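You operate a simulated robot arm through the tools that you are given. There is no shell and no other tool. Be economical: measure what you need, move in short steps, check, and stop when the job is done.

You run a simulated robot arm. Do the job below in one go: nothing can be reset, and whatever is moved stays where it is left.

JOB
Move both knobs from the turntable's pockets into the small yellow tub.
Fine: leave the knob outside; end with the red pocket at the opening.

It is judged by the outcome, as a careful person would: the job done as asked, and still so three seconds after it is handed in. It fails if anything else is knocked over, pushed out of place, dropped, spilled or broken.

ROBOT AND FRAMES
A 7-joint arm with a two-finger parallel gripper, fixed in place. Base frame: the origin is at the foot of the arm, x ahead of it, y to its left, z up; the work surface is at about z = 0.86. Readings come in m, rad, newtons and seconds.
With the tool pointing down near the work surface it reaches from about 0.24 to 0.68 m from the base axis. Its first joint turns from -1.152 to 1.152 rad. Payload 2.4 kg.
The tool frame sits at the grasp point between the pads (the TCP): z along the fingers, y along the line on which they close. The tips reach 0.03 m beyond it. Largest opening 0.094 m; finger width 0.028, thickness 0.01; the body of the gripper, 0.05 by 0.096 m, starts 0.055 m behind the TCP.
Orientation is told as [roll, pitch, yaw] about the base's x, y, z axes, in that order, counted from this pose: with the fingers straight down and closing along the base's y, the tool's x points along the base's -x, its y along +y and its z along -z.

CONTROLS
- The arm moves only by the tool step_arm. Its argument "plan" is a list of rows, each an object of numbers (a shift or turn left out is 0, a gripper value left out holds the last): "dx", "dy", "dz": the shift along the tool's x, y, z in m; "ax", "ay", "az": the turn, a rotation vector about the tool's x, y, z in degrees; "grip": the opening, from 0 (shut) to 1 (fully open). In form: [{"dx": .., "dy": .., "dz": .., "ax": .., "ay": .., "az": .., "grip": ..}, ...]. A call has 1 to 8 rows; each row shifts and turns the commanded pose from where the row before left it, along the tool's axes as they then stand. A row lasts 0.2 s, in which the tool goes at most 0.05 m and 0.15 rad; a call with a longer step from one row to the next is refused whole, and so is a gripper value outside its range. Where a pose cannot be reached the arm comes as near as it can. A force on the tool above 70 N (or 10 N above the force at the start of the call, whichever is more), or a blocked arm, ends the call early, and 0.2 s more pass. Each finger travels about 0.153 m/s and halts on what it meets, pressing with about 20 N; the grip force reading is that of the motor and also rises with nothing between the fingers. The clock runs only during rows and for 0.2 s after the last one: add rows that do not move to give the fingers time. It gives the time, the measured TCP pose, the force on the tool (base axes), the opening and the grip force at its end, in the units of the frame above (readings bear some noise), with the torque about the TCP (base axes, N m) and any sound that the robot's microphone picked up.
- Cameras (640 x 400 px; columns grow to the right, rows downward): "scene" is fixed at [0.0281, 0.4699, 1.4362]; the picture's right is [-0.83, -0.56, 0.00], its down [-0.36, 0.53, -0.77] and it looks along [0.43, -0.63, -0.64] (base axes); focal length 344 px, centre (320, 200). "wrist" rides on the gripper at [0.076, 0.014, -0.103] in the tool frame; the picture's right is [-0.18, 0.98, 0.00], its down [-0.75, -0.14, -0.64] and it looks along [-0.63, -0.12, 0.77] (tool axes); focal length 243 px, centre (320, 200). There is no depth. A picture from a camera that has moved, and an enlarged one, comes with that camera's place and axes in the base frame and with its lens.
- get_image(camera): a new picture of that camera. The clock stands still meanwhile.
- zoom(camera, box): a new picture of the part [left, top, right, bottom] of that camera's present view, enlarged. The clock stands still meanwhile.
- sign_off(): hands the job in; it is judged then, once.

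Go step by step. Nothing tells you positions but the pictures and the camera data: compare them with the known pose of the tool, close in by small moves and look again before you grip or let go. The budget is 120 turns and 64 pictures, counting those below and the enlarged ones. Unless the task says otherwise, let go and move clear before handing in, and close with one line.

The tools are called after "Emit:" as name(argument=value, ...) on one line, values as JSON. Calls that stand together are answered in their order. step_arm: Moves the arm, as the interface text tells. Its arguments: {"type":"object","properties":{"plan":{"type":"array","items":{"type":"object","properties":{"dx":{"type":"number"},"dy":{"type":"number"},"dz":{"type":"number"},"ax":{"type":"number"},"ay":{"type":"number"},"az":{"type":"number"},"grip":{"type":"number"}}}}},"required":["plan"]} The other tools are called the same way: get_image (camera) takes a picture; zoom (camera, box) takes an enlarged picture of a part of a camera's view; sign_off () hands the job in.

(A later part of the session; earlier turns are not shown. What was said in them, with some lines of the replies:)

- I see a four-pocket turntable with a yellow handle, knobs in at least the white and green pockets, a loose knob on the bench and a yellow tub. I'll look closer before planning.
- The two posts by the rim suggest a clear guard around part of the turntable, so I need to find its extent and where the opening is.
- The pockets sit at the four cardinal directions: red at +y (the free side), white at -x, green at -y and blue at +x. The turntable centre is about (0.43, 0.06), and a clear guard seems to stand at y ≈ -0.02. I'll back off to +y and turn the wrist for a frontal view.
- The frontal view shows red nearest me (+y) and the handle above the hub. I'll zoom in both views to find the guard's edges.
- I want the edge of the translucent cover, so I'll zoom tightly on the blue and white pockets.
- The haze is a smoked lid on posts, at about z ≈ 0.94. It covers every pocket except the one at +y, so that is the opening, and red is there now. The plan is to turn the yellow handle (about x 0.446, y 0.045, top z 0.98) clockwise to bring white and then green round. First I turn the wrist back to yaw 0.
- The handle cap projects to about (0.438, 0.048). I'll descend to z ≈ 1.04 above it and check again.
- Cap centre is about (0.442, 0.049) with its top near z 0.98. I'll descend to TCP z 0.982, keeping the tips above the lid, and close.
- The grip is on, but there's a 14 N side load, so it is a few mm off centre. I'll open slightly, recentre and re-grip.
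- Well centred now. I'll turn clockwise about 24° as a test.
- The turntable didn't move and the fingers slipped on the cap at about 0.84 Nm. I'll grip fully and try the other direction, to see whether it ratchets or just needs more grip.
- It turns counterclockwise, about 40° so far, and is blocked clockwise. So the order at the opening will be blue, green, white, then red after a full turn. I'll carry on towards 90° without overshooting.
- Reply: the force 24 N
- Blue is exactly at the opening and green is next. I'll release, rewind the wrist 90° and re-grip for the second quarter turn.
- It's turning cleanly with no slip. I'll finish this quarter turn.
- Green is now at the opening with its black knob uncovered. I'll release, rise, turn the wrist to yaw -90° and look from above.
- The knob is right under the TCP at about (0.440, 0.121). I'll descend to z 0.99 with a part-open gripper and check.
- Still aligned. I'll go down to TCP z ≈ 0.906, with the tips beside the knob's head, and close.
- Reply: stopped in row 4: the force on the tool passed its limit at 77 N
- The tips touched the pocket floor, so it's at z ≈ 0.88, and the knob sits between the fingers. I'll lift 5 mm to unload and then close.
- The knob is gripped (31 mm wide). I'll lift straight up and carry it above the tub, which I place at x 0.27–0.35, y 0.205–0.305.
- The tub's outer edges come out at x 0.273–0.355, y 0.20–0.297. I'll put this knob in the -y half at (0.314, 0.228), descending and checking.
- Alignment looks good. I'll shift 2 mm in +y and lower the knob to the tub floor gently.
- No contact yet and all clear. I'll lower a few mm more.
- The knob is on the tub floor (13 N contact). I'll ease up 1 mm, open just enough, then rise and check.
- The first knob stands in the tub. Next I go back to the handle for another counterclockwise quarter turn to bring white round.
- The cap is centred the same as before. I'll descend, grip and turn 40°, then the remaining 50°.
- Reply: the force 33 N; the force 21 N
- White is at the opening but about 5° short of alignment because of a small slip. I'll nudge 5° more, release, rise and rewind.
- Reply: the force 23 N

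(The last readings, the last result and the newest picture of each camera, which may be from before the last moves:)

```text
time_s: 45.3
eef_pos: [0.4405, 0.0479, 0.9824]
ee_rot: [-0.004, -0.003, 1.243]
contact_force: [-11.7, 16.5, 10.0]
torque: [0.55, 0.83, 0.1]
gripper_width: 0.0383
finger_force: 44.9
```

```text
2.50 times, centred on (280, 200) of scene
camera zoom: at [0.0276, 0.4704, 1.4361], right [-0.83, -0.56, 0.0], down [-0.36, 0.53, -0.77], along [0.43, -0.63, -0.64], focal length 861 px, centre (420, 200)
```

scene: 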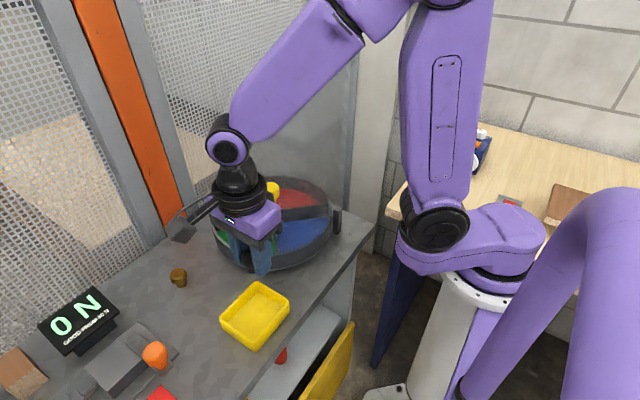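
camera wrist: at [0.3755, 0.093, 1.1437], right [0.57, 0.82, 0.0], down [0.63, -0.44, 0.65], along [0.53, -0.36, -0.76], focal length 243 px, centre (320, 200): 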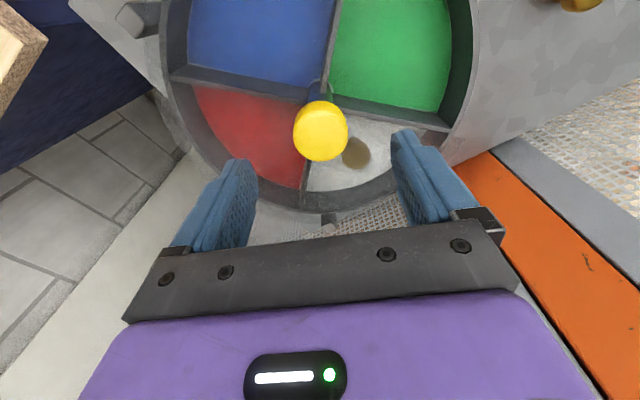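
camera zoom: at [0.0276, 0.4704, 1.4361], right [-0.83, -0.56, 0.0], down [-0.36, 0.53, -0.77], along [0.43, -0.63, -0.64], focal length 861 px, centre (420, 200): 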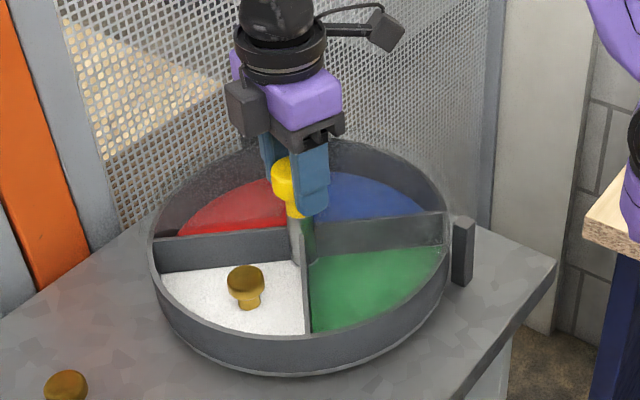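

Nearly exact now. I'll release, rise, rewind to yaw -90° and move over the knob.

Emit:
step_arm(plan=[{"grip": 1}, {}, {"dz": -0.045}, {"dz": -0.045}, {"dz": -0.03, "az": 8.2}, {"az": 8.2}, {"az": 8.2}, {"az": 8.2}])

Emit:
step_arm(plan=[{"az": 8.2}, {"az": 8.2}, {"az": 8.2}, {"az": 8.2}, {"az": 8.2}, {"az": 8.2}, {"az": 8.2}, {"az": 8.2}])

Emit:
step_arm(plan=[{"az": 8.2}, {"az": 8.2}, {"az": 8.2}, {"az": 8.2}, {"az": 8.2}, {"az": 8.2}, {"az": 8.2}, {"az": 5.5}])

Emit:
step_arm(plan=[{"dx": 0.04}, {"dx": 0.032, "grip": 0.62}, {"dz": 0.04}, {"dz": 0.04}, {}])

Emit:
get_image(camera="wrist")

```text
time_s: 47.1
eef_pos: [0.4393, 0.0475, 1.1018]
ee_rot: [-0.002, -0.003, 0.666]
contact_force: [0.5, 0.1, -0.1]
torque: [-0.02, 0.02, 0.03]
gripper_width: 0.0941
finger_force: 0.0
```

```text
time_s: 48.9
eef_pos: [0.4401, 0.0485, 1.1037]
ee_rot: [0.001, -0.005, -0.479]
contact_force: [-0.1, 0.2, 0.5]
torque: [-0.07, 0.03, 0.02]
gripper_width: 0.0938
finger_force: 0.1
```

```text
time_s: 50.7
eef_pos: [0.4392, 0.0491, 1.1028]
ee_rot: [0.005, 0.003, -1.579]
contact_force: [0.3, -0.1, 0.4]
torque: [-0.01, 0.02, -0.02]
gripper_width: 0.0942
finger_force: 0.2
```

```text
time_s: 51.9
eef_pos: [0.4395, 0.1213, 1.0207]
ee_rot: [0.008, 0.002, -1.574]
contact_force: [0.0, -0.4, -0.2]
torque: [0.01, -0.01, -0.01]
gripper_width: 0.0582
finger_force: 0.1
```

```text
22 pictures are left
camera wrist: at [0.4536, 0.1972, 1.1241], right [0.98, -0.19, 0.01], down [-0.15, -0.75, 0.64], along [-0.12, -0.63, -0.77], focal length 243 px, centre (320, 200)
```

wrist: 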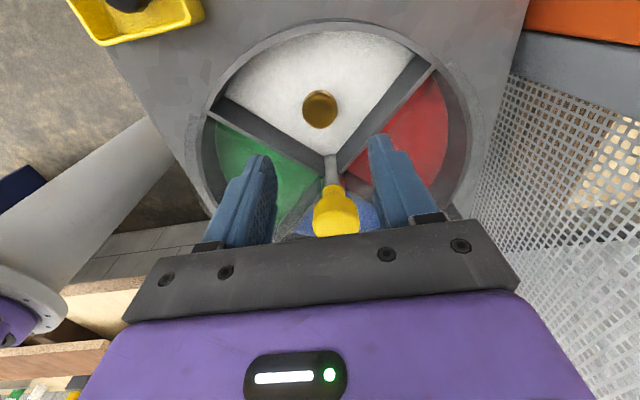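

The knob lies under the TCP again. I'll descend to z 0.915 and close.

Emit:
step_arm(plan=[{"dz": 0.04}, {"dz": 0.04}, {"dz": 0.025}, {}])

Emit:
step_arm(plan=[{"grip": 0.1}, {}, {}])

Emit:
get_image(camera="wrist")

```text
time_s: 52.9
eef_pos: [0.4412, 0.1206, 0.9186]
ee_rot: [0.006, 0.003, -1.574]
contact_force: [-0.1, -0.5, -0.3]
torque: [-0.03, 0.0, 0.01]
gripper_width: 0.0583
finger_force: 0.1
```

```text
time_s: 53.7
eef_pos: [0.4409, 0.1216, 0.9184]
ee_rot: [0.006, 0.003, -1.576]
contact_force: [-0.1, -0.4, 0.3]
torque: [0.03, -0.02, 0.02]
gripper_width: 0.0307
finger_force: 20.5
```

```text
21 pictures are left
camera wrist: at [0.4554, 0.1971, 1.0202], right [0.98, -0.19, 0.01], down [-0.15, -0.75, 0.64], along [-0.12, -0.63, -0.77], focal length 243 px, centre (320, 200)
```

wrist: 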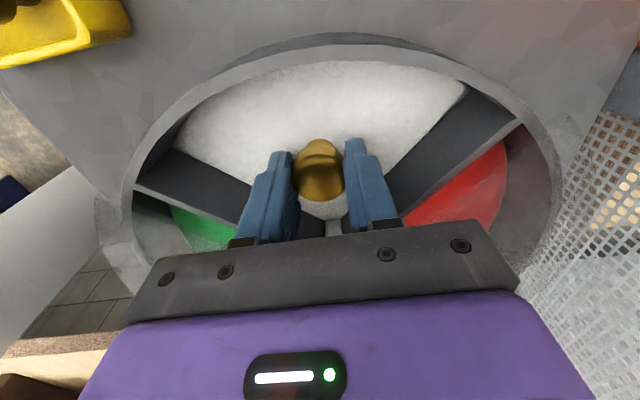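

The second knob is held. I'll lift and carry it to the +y half of the tub (0.3145, 0.272).

Emit:
step_arm(plan=[{"dz": -0.03}, {"dz": -0.045}, {"dz": -0.045}, {"dx": 0.037, "dy": -0.0316}, {"dx": 0.037, "dy": -0.0316}, {"dx": 0.037, "dy": -0.0316}, {"dx": 0.039, "dy": -0.0316}, {}])

Emit:
step_arm(plan=[{"dz": 0.04}, {"dz": 0.04}, {"dz": 0.015}, {}])

Emit:
get_image(camera="wrist")

Emit:
zoom(camera="scene", box=[190, 240, 310, 360])

```text
refused: row 7 steps farther than a row can; nothing moved
```

```text
time_s: 54.0
eef_pos: [0.4463, 0.1225, 0.9105]
ee_rot: [0.015, 0.004, -1.585]
contact_force: [-4.0, -0.4, 25.0]
torque: [-0.32, 0.7, -0.25]
gripper_width: 0.0312
finger_force: 20.0
stopped in row 1: the force on the tool passed its limit at 176 N (the readings are from after the stop); the commanded pose is now the measured one
```

```text
20 pictures are left
camera wrist: at [0.4589, 0.1974, 1.0131], right [0.98, -0.2, 0.01], down [-0.16, -0.75, 0.64], along [-0.11, -0.63, -0.77], focal length 243 px, centre (320, 200)
```

wrist: 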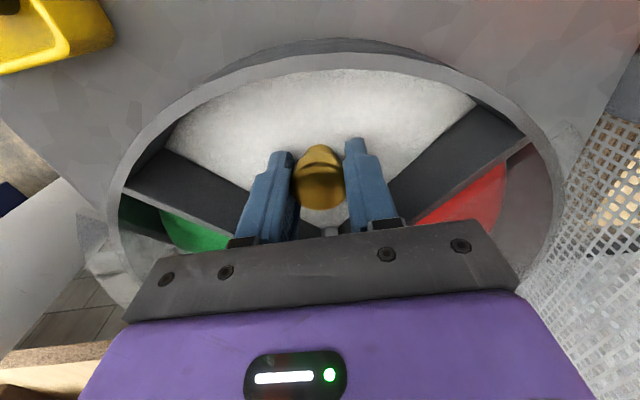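

```text
3.33 times, centred on (250, 300) of scene
camera zoom: at [0.0276, 0.4699, 1.4363], right [-0.83, -0.56, 0.0], down [-0.36, 0.53, -0.77], along [0.43, -0.63, -0.64], focal length 1148 px, centre (553, -133)
```

zoom: 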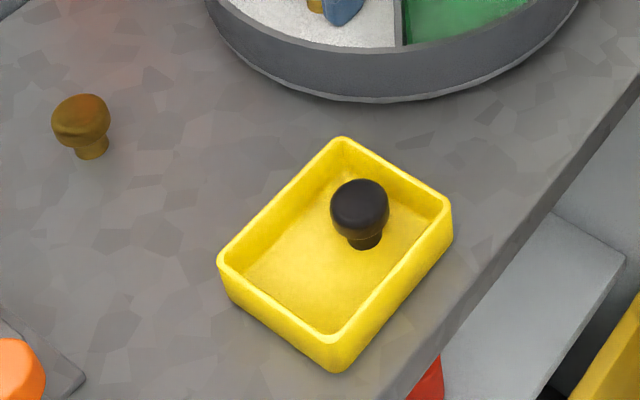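

My lift was refused because one row was too long, and the descent I had queued after it pressed the gripper into the pocket, peaking at 176 N before the stop. Nothing looks displaced, but I'll lift now, send dependent moves one at a time and inspect the turntable.

Emit:
step_arm(plan=[{"dz": -0.008}, {"dz": -0.03}, {"dz": -0.045}, {"dz": -0.045}, {}])

Emit:
zoom(camera="scene", box=[190, 120, 370, 280])

```text
time_s: 55.2
eef_pos: [0.4438, 0.1222, 1.038]
ee_rot: [0.014, 0.004, -1.583]
contact_force: [0.2, 0.1, -1.2]
torque: [0.0, 0.0, 0.01]
gripper_width: 0.0313
finger_force: 20.1
```

```text
2.50 times, centred on (280, 200) of scene
camera zoom: at [0.0281, 0.4699, 1.4362], right [-0.83, -0.56, 0.0], down [-0.36, 0.53, -0.77], along [0.43, -0.63, -0.64], focal length 861 px, centre (420, 200)
```

zoom: 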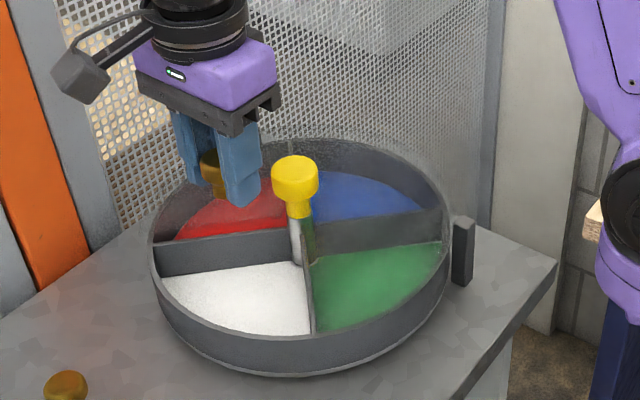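

The turntable is intact and aligned, and the knob is still held. I'll straighten the small tilt and carry the knob over the tub.

Emit:
step_arm(plan=[{"ay": -0.8, "az": -0.6}, {"dx": 0.03, "dy": -0.0259}, {"dx": 0.03, "dy": -0.0259}, {"dx": 0.03, "dy": -0.0259}, {"dx": 0.03, "dy": -0.0259}, {"dx": 0.03, "dy": -0.0257}, {}])

Emit:
get_image(camera="wrist")

```text
time_s: 56.9
eef_pos: [0.3145, 0.2729, 1.0332]
ee_rot: [0.015, -0.01, -1.574]
contact_force: [0.7, -0.9, -1.1]
torque: [-0.02, -0.01, 0.01]
gripper_width: 0.0312
finger_force: 19.8
```

```text
17 pictures are left
camera wrist: at [0.3275, 0.3497, 1.1349], right [0.98, -0.19, 0.02], down [-0.15, -0.75, 0.65], along [-0.11, -0.64, -0.76], focal length 243 px, centre (320, 200)
```

wrist: 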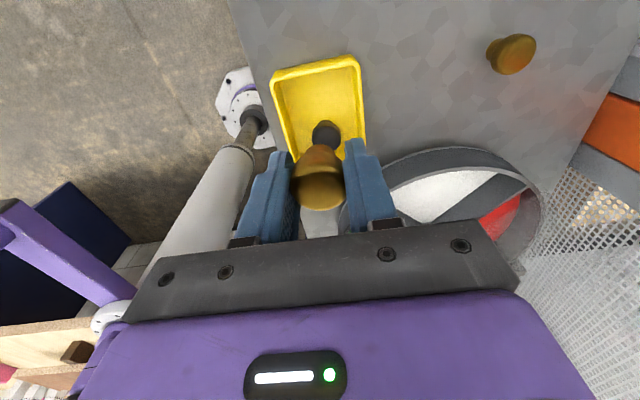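

The knob seems to have been pushed up a little in the grip by that press. I'll check its attitude before lowering.

Emit:
zoom(camera="scene", box=[190, 220, 310, 340])

Emit:
zoom(camera="wrist", box=[220, 40, 420, 240])

```text
3.33 times, centred on (250, 280) of scene
camera zoom: at [0.0281, 0.47, 1.4362], right [-0.83, -0.56, 0.0], down [-0.36, 0.53, -0.77], along [0.43, -0.63, -0.64], focal length 1148 px, centre (553, -67)
```

zoom: 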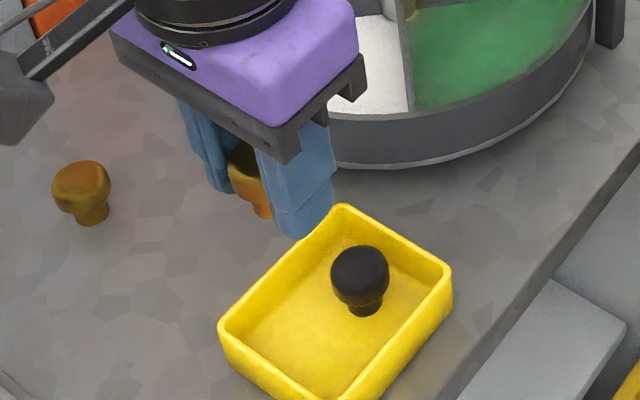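

```text
2.00 times, centred on (320, 140) of wrist
camera zoom: at [0.3275, 0.3497, 1.1349], right [0.98, -0.19, 0.02], down [-0.15, -0.75, 0.65], along [-0.11, -0.64, -0.76], focal length 485 px, centre (320, 320)
```

zoom: 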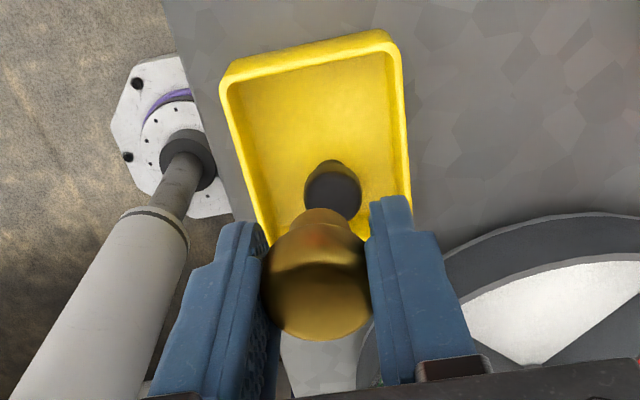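

The knob is upright with its bottom about level with the fingertips. I'll lower part way and check clearance to the walls and the first knob.

Emit:
step_arm(plan=[{"dx": -0.001, "dz": 0.04}, {"dz": 0.04}, {"dz": 0.01}, {}])

Emit:
zoom(camera="scene", box=[190, 220, 310, 360])

Emit:
get_image(camera="wrist")

```text
time_s: 57.9
eef_pos: [0.3142, 0.2691, 0.9438]
ee_rot: [0.013, -0.009, -1.573]
contact_force: [-0.5, -0.5, -0.4]
torque: [0.01, 0.01, 0.03]
gripper_width: 0.0313
finger_force: 20.7
```

```text
2.86 times, centred on (250, 290) of scene
camera zoom: at [0.0281, 0.4699, 1.4362], right [-0.83, -0.56, 0.0], down [-0.36, 0.53, -0.77], along [0.43, -0.63, -0.64], focal length 984 px, centre (520, -57)
```

zoom: 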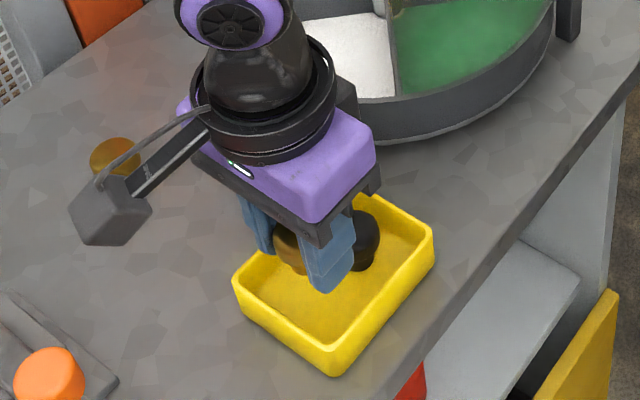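

```text
13 pictures are left
camera wrist: at [0.3281, 0.3464, 1.0455], right [0.98, -0.19, 0.02], down [-0.15, -0.75, 0.65], along [-0.11, -0.64, -0.76], focal length 243 px, centre (320, 200)
```

wrist: 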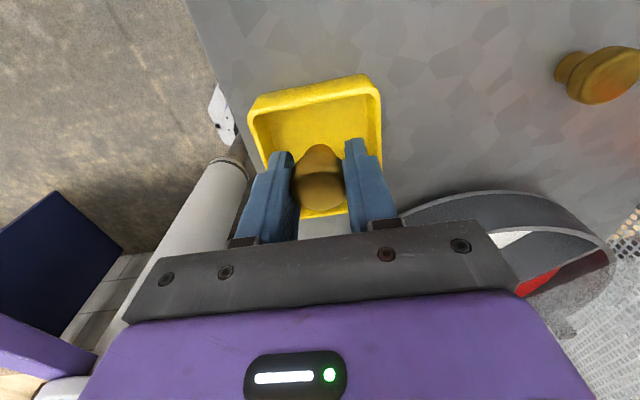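

It drifted to y 0.269, so I'll shift +4 mm in y and lower to just above the tub floor.

Emit:
step_arm(plan=[{"dx": 0.0045}, {"dz": 0.02}, {"dz": 0.015}, {"dz": 0.006}, {}])

Emit:
step_arm(plan=[{"dz": 0.002}, {}])

```text
time_s: 59.0
eef_pos: [0.317, 0.274, 0.9016]
ee_rot: [0.015, -0.01, -1.573]
contact_force: [-0.4, 0.3, 0.5]
torque: [0.05, 0.0, -0.04]
gripper_width: 0.0311
finger_force: 19.8
```

```text
time_s: 59.6
eef_pos: [0.3168, 0.2733, 0.9004]
ee_rot: [0.014, -0.009, -1.573]
contact_force: [0.0, -0.4, -1.6]
torque: [-0.02, -0.02, -0.01]
gripper_width: 0.0309
finger_force: 20.0
```

No contact yet. I'll keep feeling downwards in small steps.

Emit:
step_arm(plan=[{"dz": 0.0025}, {}])

Emit:
step_arm(plan=[{"dz": 0.0015}, {}])

```text
time_s: 60.2
eef_pos: [0.3165, 0.2744, 0.8994]
ee_rot: [0.015, -0.011, -1.571]
contact_force: [0.3, -0.5, -0.7]
torque: [-0.01, 0.0, -0.02]
gripper_width: 0.0315
finger_force: 19.6
```

```text
time_s: 60.9
eef_pos: [0.315, 0.2737, 0.8967]
ee_rot: [0.013, -0.01, -1.573]
contact_force: [0.9, 0.0, -0.1]
torque: [-0.04, -0.02, 0.02]
gripper_width: 0.0313
finger_force: 20.4
```

Emit:
step_arm(plan=[{"dz": 0.0015}, {}])

```text
time_s: 61.5
eef_pos: [0.3165, 0.2754, 0.8952]
ee_rot: [0.014, -0.01, -1.571]
contact_force: [0.2, 0.0, -0.5]
torque: [-0.01, 0.0, 0.0]
gripper_width: 0.0309
finger_force: 20.4
```

The tips are within about 1–2 mm of the floor, so I'll release here with a small opening, rise straight up and check.

Emit:
step_arm(plan=[{"grip": 0.42}, {"grip": 0.42}, {"dz": -0.02}, {"dz": -0.045}, {"dz": -0.045}, {"dz": -0.04}, {}])

Emit:
zoom(camera="scene", box=[190, 220, 310, 360])

```text
time_s: 63.0
eef_pos: [0.3136, 0.2735, 1.0464]
ee_rot: [0.014, -0.011, -1.572]
contact_force: [-0.1, 0.4, -0.1]
torque: [-0.02, 0.04, -0.02]
gripper_width: 0.0395
finger_force: 0.1
```

```text
2.86 times, centred on (250, 290) of scene
camera zoom: at [0.0281, 0.4699, 1.4362], right [-0.83, -0.56, 0.0], down [-0.36, 0.53, -0.77], along [0.43, -0.63, -0.64], focal length 984 px, centre (520, -57)
```

zoom: 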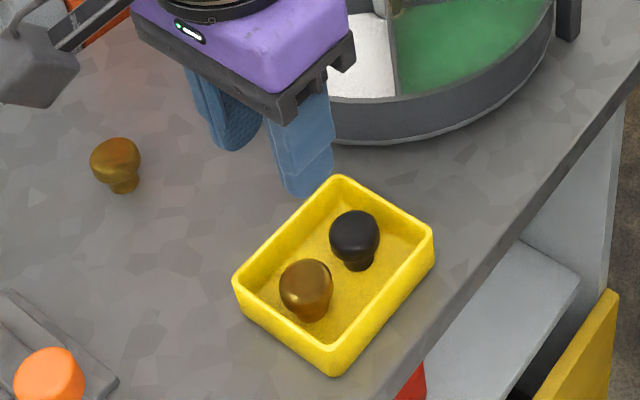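

Both knobs stand in the tub. The last quarter turn brings red back to the opening, so I'll go back above the handle, levelling the tool on the way.

Emit:
step_arm(plan=[{"dz": -0.045, "grip": 0.9, "ax": 0.8, "ay": 0.6}, {"dz": -0.01}, {"dx": -0.0373, "dy": 0.0211}, {"dx": -0.0373, "dy": 0.0211}, {"dx": -0.0373, "dy": 0.0211}, {"dx": -0.0373, "dy": 0.0211}, {"dx": -0.0373, "dy": 0.0211}, {"dx": -0.0373, "dy": 0.0211}])

Emit:
step_arm(plan=[{"az": -8.3}, {"az": -8.3}, {"az": -8.3}, {"az": -8.3}, {"az": -8.3}, {"az": -8.3}, {"az": -8.3}, {"az": -8.3}])

```text
time_s: 64.8
eef_pos: [0.4396, 0.0508, 1.1003]
ee_rot: [0.0, -0.001, -1.572]
contact_force: [0.5, 0.1, 0.2]
torque: [0.02, 0.0, 0.0]
gripper_width: 0.0846
finger_force: 0.1
```

```text
time_s: 66.7
eef_pos: [0.4393, 0.0506, 1.1002]
ee_rot: [-0.001, 0.001, -0.411]
contact_force: [0.4, 0.8, 0.1]
torque: [0.0, -0.02, 0.02]
gripper_width: 0.0847
finger_force: 0.0
```

The tool is level and centred over the handle. I'll descend and grip.

Emit:
step_arm(plan=[{"dz": 0.04}, {"dz": 0.04}, {"dz": 0.038}, {}, {"grip": 0}, {}, {}])

```text
time_s: 68.2
eef_pos: [0.4399, 0.0499, 0.9819]
ee_rot: [-0.001, 0.002, -0.415]
contact_force: [-4.3, -8.8, -12.0]
torque: [0.05, -1.27, 0.01]
gripper_width: 0.0394
finger_force: 45.1
```

Emit:
step_arm(plan=[{"az": -8}, {"az": -8}, {"az": -8}, {"az": -8}, {"az": -8}])

Emit:
step_arm(plan=[{"az": -8}, {"az": -8}, {"az": -8}, {"az": -8}, {"az": -8}, {"az": -8}])

Emit:
zoom(camera="scene", box=[190, 120, 370, 280])

```text
time_s: 69.5
eef_pos: [0.4412, 0.0505, 0.9809]
ee_rot: [0.0, -0.003, 0.279]
contact_force: [-1.5, -17.9, 0.6]
torque: [-0.11, -0.09, -1.08]
gripper_width: 0.0387
finger_force: 44.9
```

```text
time_s: 70.8
eef_pos: [0.44, 0.0513, 0.9819]
ee_rot: [0.0, -0.002, 1.121]
contact_force: [10.9, -18.2, -0.4]
torque: [0.07, 0.03, -0.64]
gripper_width: 0.0394
finger_force: 44.6
```

```text
2.50 times, centred on (280, 200) of scene
camera zoom: at [0.0284, 0.4694, 1.4364], right [-0.83, -0.56, 0.0], down [-0.36, 0.53, -0.77], along [0.43, -0.63, -0.64], focal length 861 px, centre (420, 200)
```

zoom: 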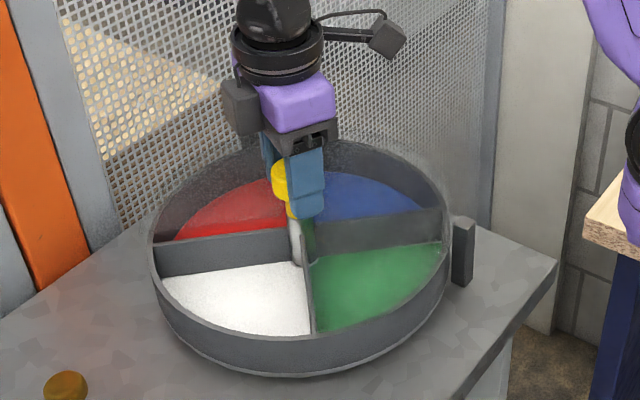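

It's blocked counterclockwise now, so white is at the other end stop and the travel is 270°. Red has to be reached by turning clockwise three quarters. I'll turn clockwise now, about 40° first.

Emit:
step_arm(plan=[{"az": 4}, {"az": 8}, {"az": 8}, {"az": 8}, {"az": 8}, {"az": 4}])

Emit:
zoom(camera="scene", box=[190, 120, 370, 280])

```text
time_s: 72.2
eef_pos: [0.441, 0.0509, 0.9831]
ee_rot: [-0.001, -0.003, 0.42]
contact_force: [20.4, -19.2, 2.8]
torque: [-0.44, 0.98, 0.08]
gripper_width: 0.0398
finger_force: 45.0
```

```text
2.50 times, centred on (280, 200) of scene
camera zoom: at [0.0287, 0.4694, 1.4364], right [-0.83, -0.56, 0.0], down [-0.36, 0.53, -0.77], along [0.43, -0.63, -0.64], focal length 861 px, centre (420, 200)
```

zoom: 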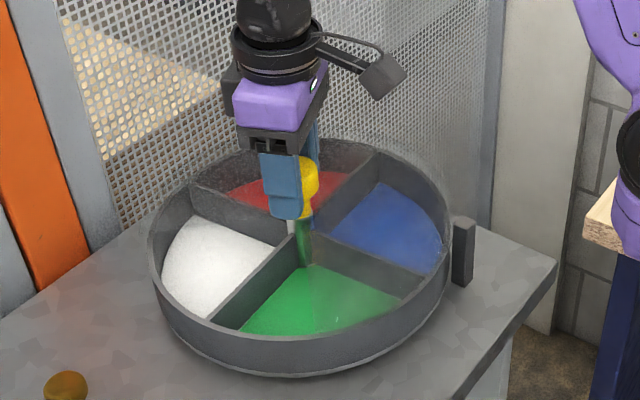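

It turns freely clockwise. I'll continue this stroke by about 107°.

Emit:
step_arm(plan=[{"az": 8.2}, {"az": 8.2}, {"az": 8.2}, {"az": 8.2}, {"az": 8.2}, {"az": 8.2}, {"az": 8.2}])

Emit:
step_arm(plan=[{"az": 8.2}, {"az": 8.2}, {"az": 8.2}, {"az": 8.2}, {"az": 8.2}, {"az": 8.2}])

Emit:
step_arm(plan=[{"grip": 0.85}, {}, {"az": -8.2}, {"az": -8.2}, {"az": -8.2}, {"az": -8.2}, {"az": -8.2}, {"az": -8.2}])

Emit:
step_arm(plan=[{"az": -8.2}, {"az": -8.2}, {"az": -8.2}, {"az": -8.2}, {"az": -8.2}, {"az": -8.2}, {"az": -8.2}, {"az": -8.2}])

Emit:
step_arm(plan=[{"az": -8.2}, {"az": -8.2}, {"az": -8.2}, {"az": -8.2}])

Emit:
zoom(camera="scene", box=[190, 120, 370, 280])

```text
time_s: 73.8
eef_pos: [0.4397, 0.0507, 0.9819]
ee_rot: [0.002, 0.003, -0.581]
contact_force: [7.5, -21.1, 10.8]
torque: [0.13, 0.07, 0.05]
gripper_width: 0.0389
finger_force: 45.5
```

```text
time_s: 75.2
eef_pos: [0.4406, 0.0508, 0.9814]
ee_rot: [0.002, 0.003, -1.44]
contact_force: [6.0, -14.3, 6.5]
torque: [0.34, 0.14, 0.03]
gripper_width: 0.0391
finger_force: 44.9
```

```text
time_s: 77.0
eef_pos: [0.4395, 0.0516, 0.9813]
ee_rot: [0.001, 0.0, -0.576]
contact_force: [1.1, 0.2, -0.2]
torque: [-0.01, 0.06, 0.0]
gripper_width: 0.0801
finger_force: 0.1
```

```text
time_s: 78.8
eef_pos: [0.4397, 0.0521, 0.9827]
ee_rot: [-0.002, 0.0, 0.57]
contact_force: [-0.1, 0.0, 0.6]
torque: [0.02, -0.01, 0.01]
gripper_width: 0.0799
finger_force: 0.0
```

```text
time_s: 79.8
eef_pos: [0.4408, 0.053, 0.9817]
ee_rot: [0.0, 0.0, 1.143]
contact_force: [-0.4, -0.6, 0.2]
torque: [0.02, -0.01, 0.02]
gripper_width: 0.08
finger_force: 0.1
```

```text
2.50 times, centred on (280, 200) of scene
camera zoom: at [0.0281, 0.4699, 1.4362], right [-0.83, -0.56, 0.0], down [-0.36, 0.53, -0.77], along [0.43, -0.63, -0.64], focal length 861 px, centre (420, 200)
```

zoom: 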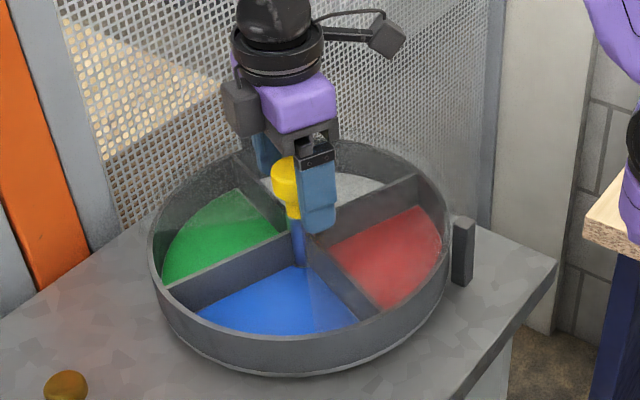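

Turned about 145° so far. I'll recentre slightly, re-grip and turn about 115°, then look before the final bit.

Emit:
step_arm(plan=[{"dx": 0.0027, "dy": -0.0012}, {"grip": 0}, {}, {}])

Emit:
step_arm(plan=[{"az": 8.2}, {"az": 8.2}, {"az": 8.2}, {"az": 8.2}, {"az": 8.2}, {"az": 8.2}, {"az": 8.2}])

Emit:
step_arm(plan=[{"az": 8.2}, {"az": 8.2}, {"az": 8.2}, {"az": 8.2}, {"az": 8.2}, {"az": 8.2}, {"az": 8.2}])

Emit:
zoom(camera="scene", box=[190, 120, 370, 280])

```text
time_s: 80.8
eef_pos: [0.4396, 0.0493, 0.9824]
ee_rot: [0.0, 0.0, 1.141]
contact_force: [-2.7, 2.2, -0.2]
torque: [-0.13, -0.14, 0.06]
gripper_width: 0.0394
finger_force: 44.7
```

```text
time_s: 82.5
eef_pos: [0.4385, 0.0498, 0.9824]
ee_rot: [0.002, -0.001, 0.136]
contact_force: [-9.2, 13.3, 6.4]
torque: [-0.18, -0.48, 0.07]
gripper_width: 0.039
finger_force: 44.9
```

```text
time_s: 84.0
eef_pos: [0.441, 0.05, 0.9819]
ee_rot: [0.002, -0.003, -0.862]
contact_force: [8.1, 19.3, -5.2]
torque: [-0.31, -0.09, 1.08]
gripper_width: 0.0393
finger_force: 45.4
```

```text
2.50 times, centred on (280, 200) of scene
camera zoom: at [0.0284, 0.4705, 1.436], right [-0.83, -0.56, 0.0], down [-0.36, 0.53, -0.77], along [0.43, -0.63, -0.64], focal length 861 px, centre (420, 200)
```

zoom: 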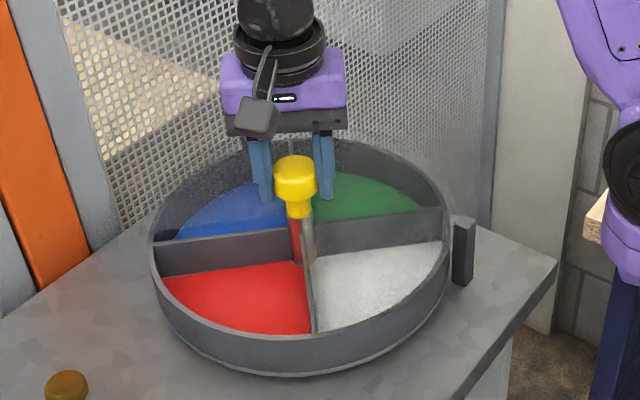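

Red is at the opening and against its stop. I'll release, rise clear and take a final check.

Emit:
step_arm(plan=[{"grip": 1}, {}, {"dz": -0.045}, {"dz": -0.045}, {"dz": -0.045}, {"dz": -0.04}, {}])

Emit:
get_image(camera="scene")

Emit:
zoom(camera="scene", box=[170, 160, 370, 360])

```text
time_s: 85.7
eef_pos: [0.4399, 0.0473, 1.1579]
ee_rot: [0.0, -0.001, -0.863]
contact_force: [-0.8, 0.7, -0.5]
torque: [0.0, 0.01, -0.03]
gripper_width: 0.0937
finger_force: 0.0
```

```text
7 pictures are left
```

scene: 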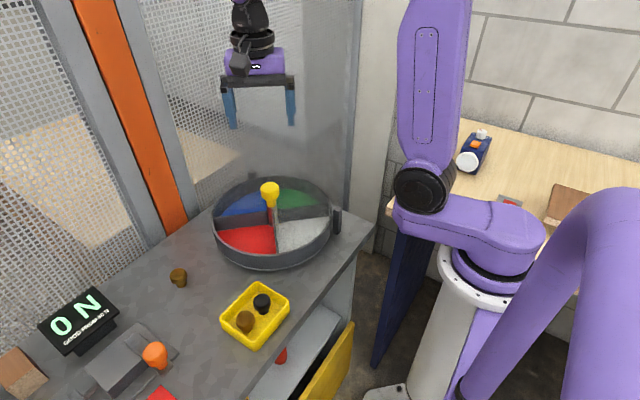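

```text
2.00 times, centred on (270, 260) of scene
camera zoom: at [0.0281, 0.4699, 1.4362], right [-0.83, -0.56, 0.0], down [-0.36, 0.53, -0.77], along [0.43, -0.63, -0.64], focal length 689 px, centre (420, 80)
```

zoom: 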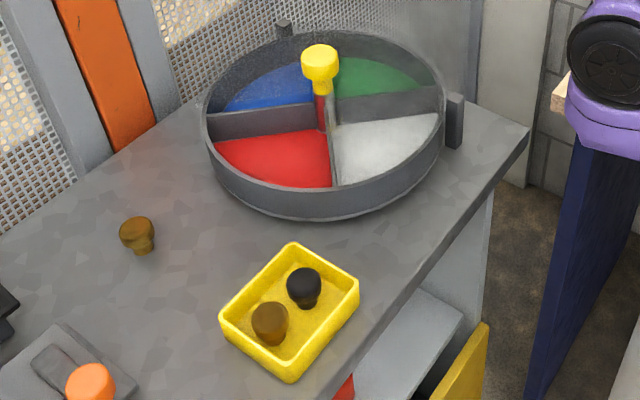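

Both knobs are in the tub, the loose knob is where it was, red is at the opening and the arm is clear. I'm handing in.

Emit:
sign_off()

```text
The job is handed in.
```

Done: both knobs are in the yellow tub, the outside knob is untouched, and the red pocket is at the opening. One mistimed move pressed the gripper, with the second knob in it, into the white pocket (176 N peak); I saw no damage.
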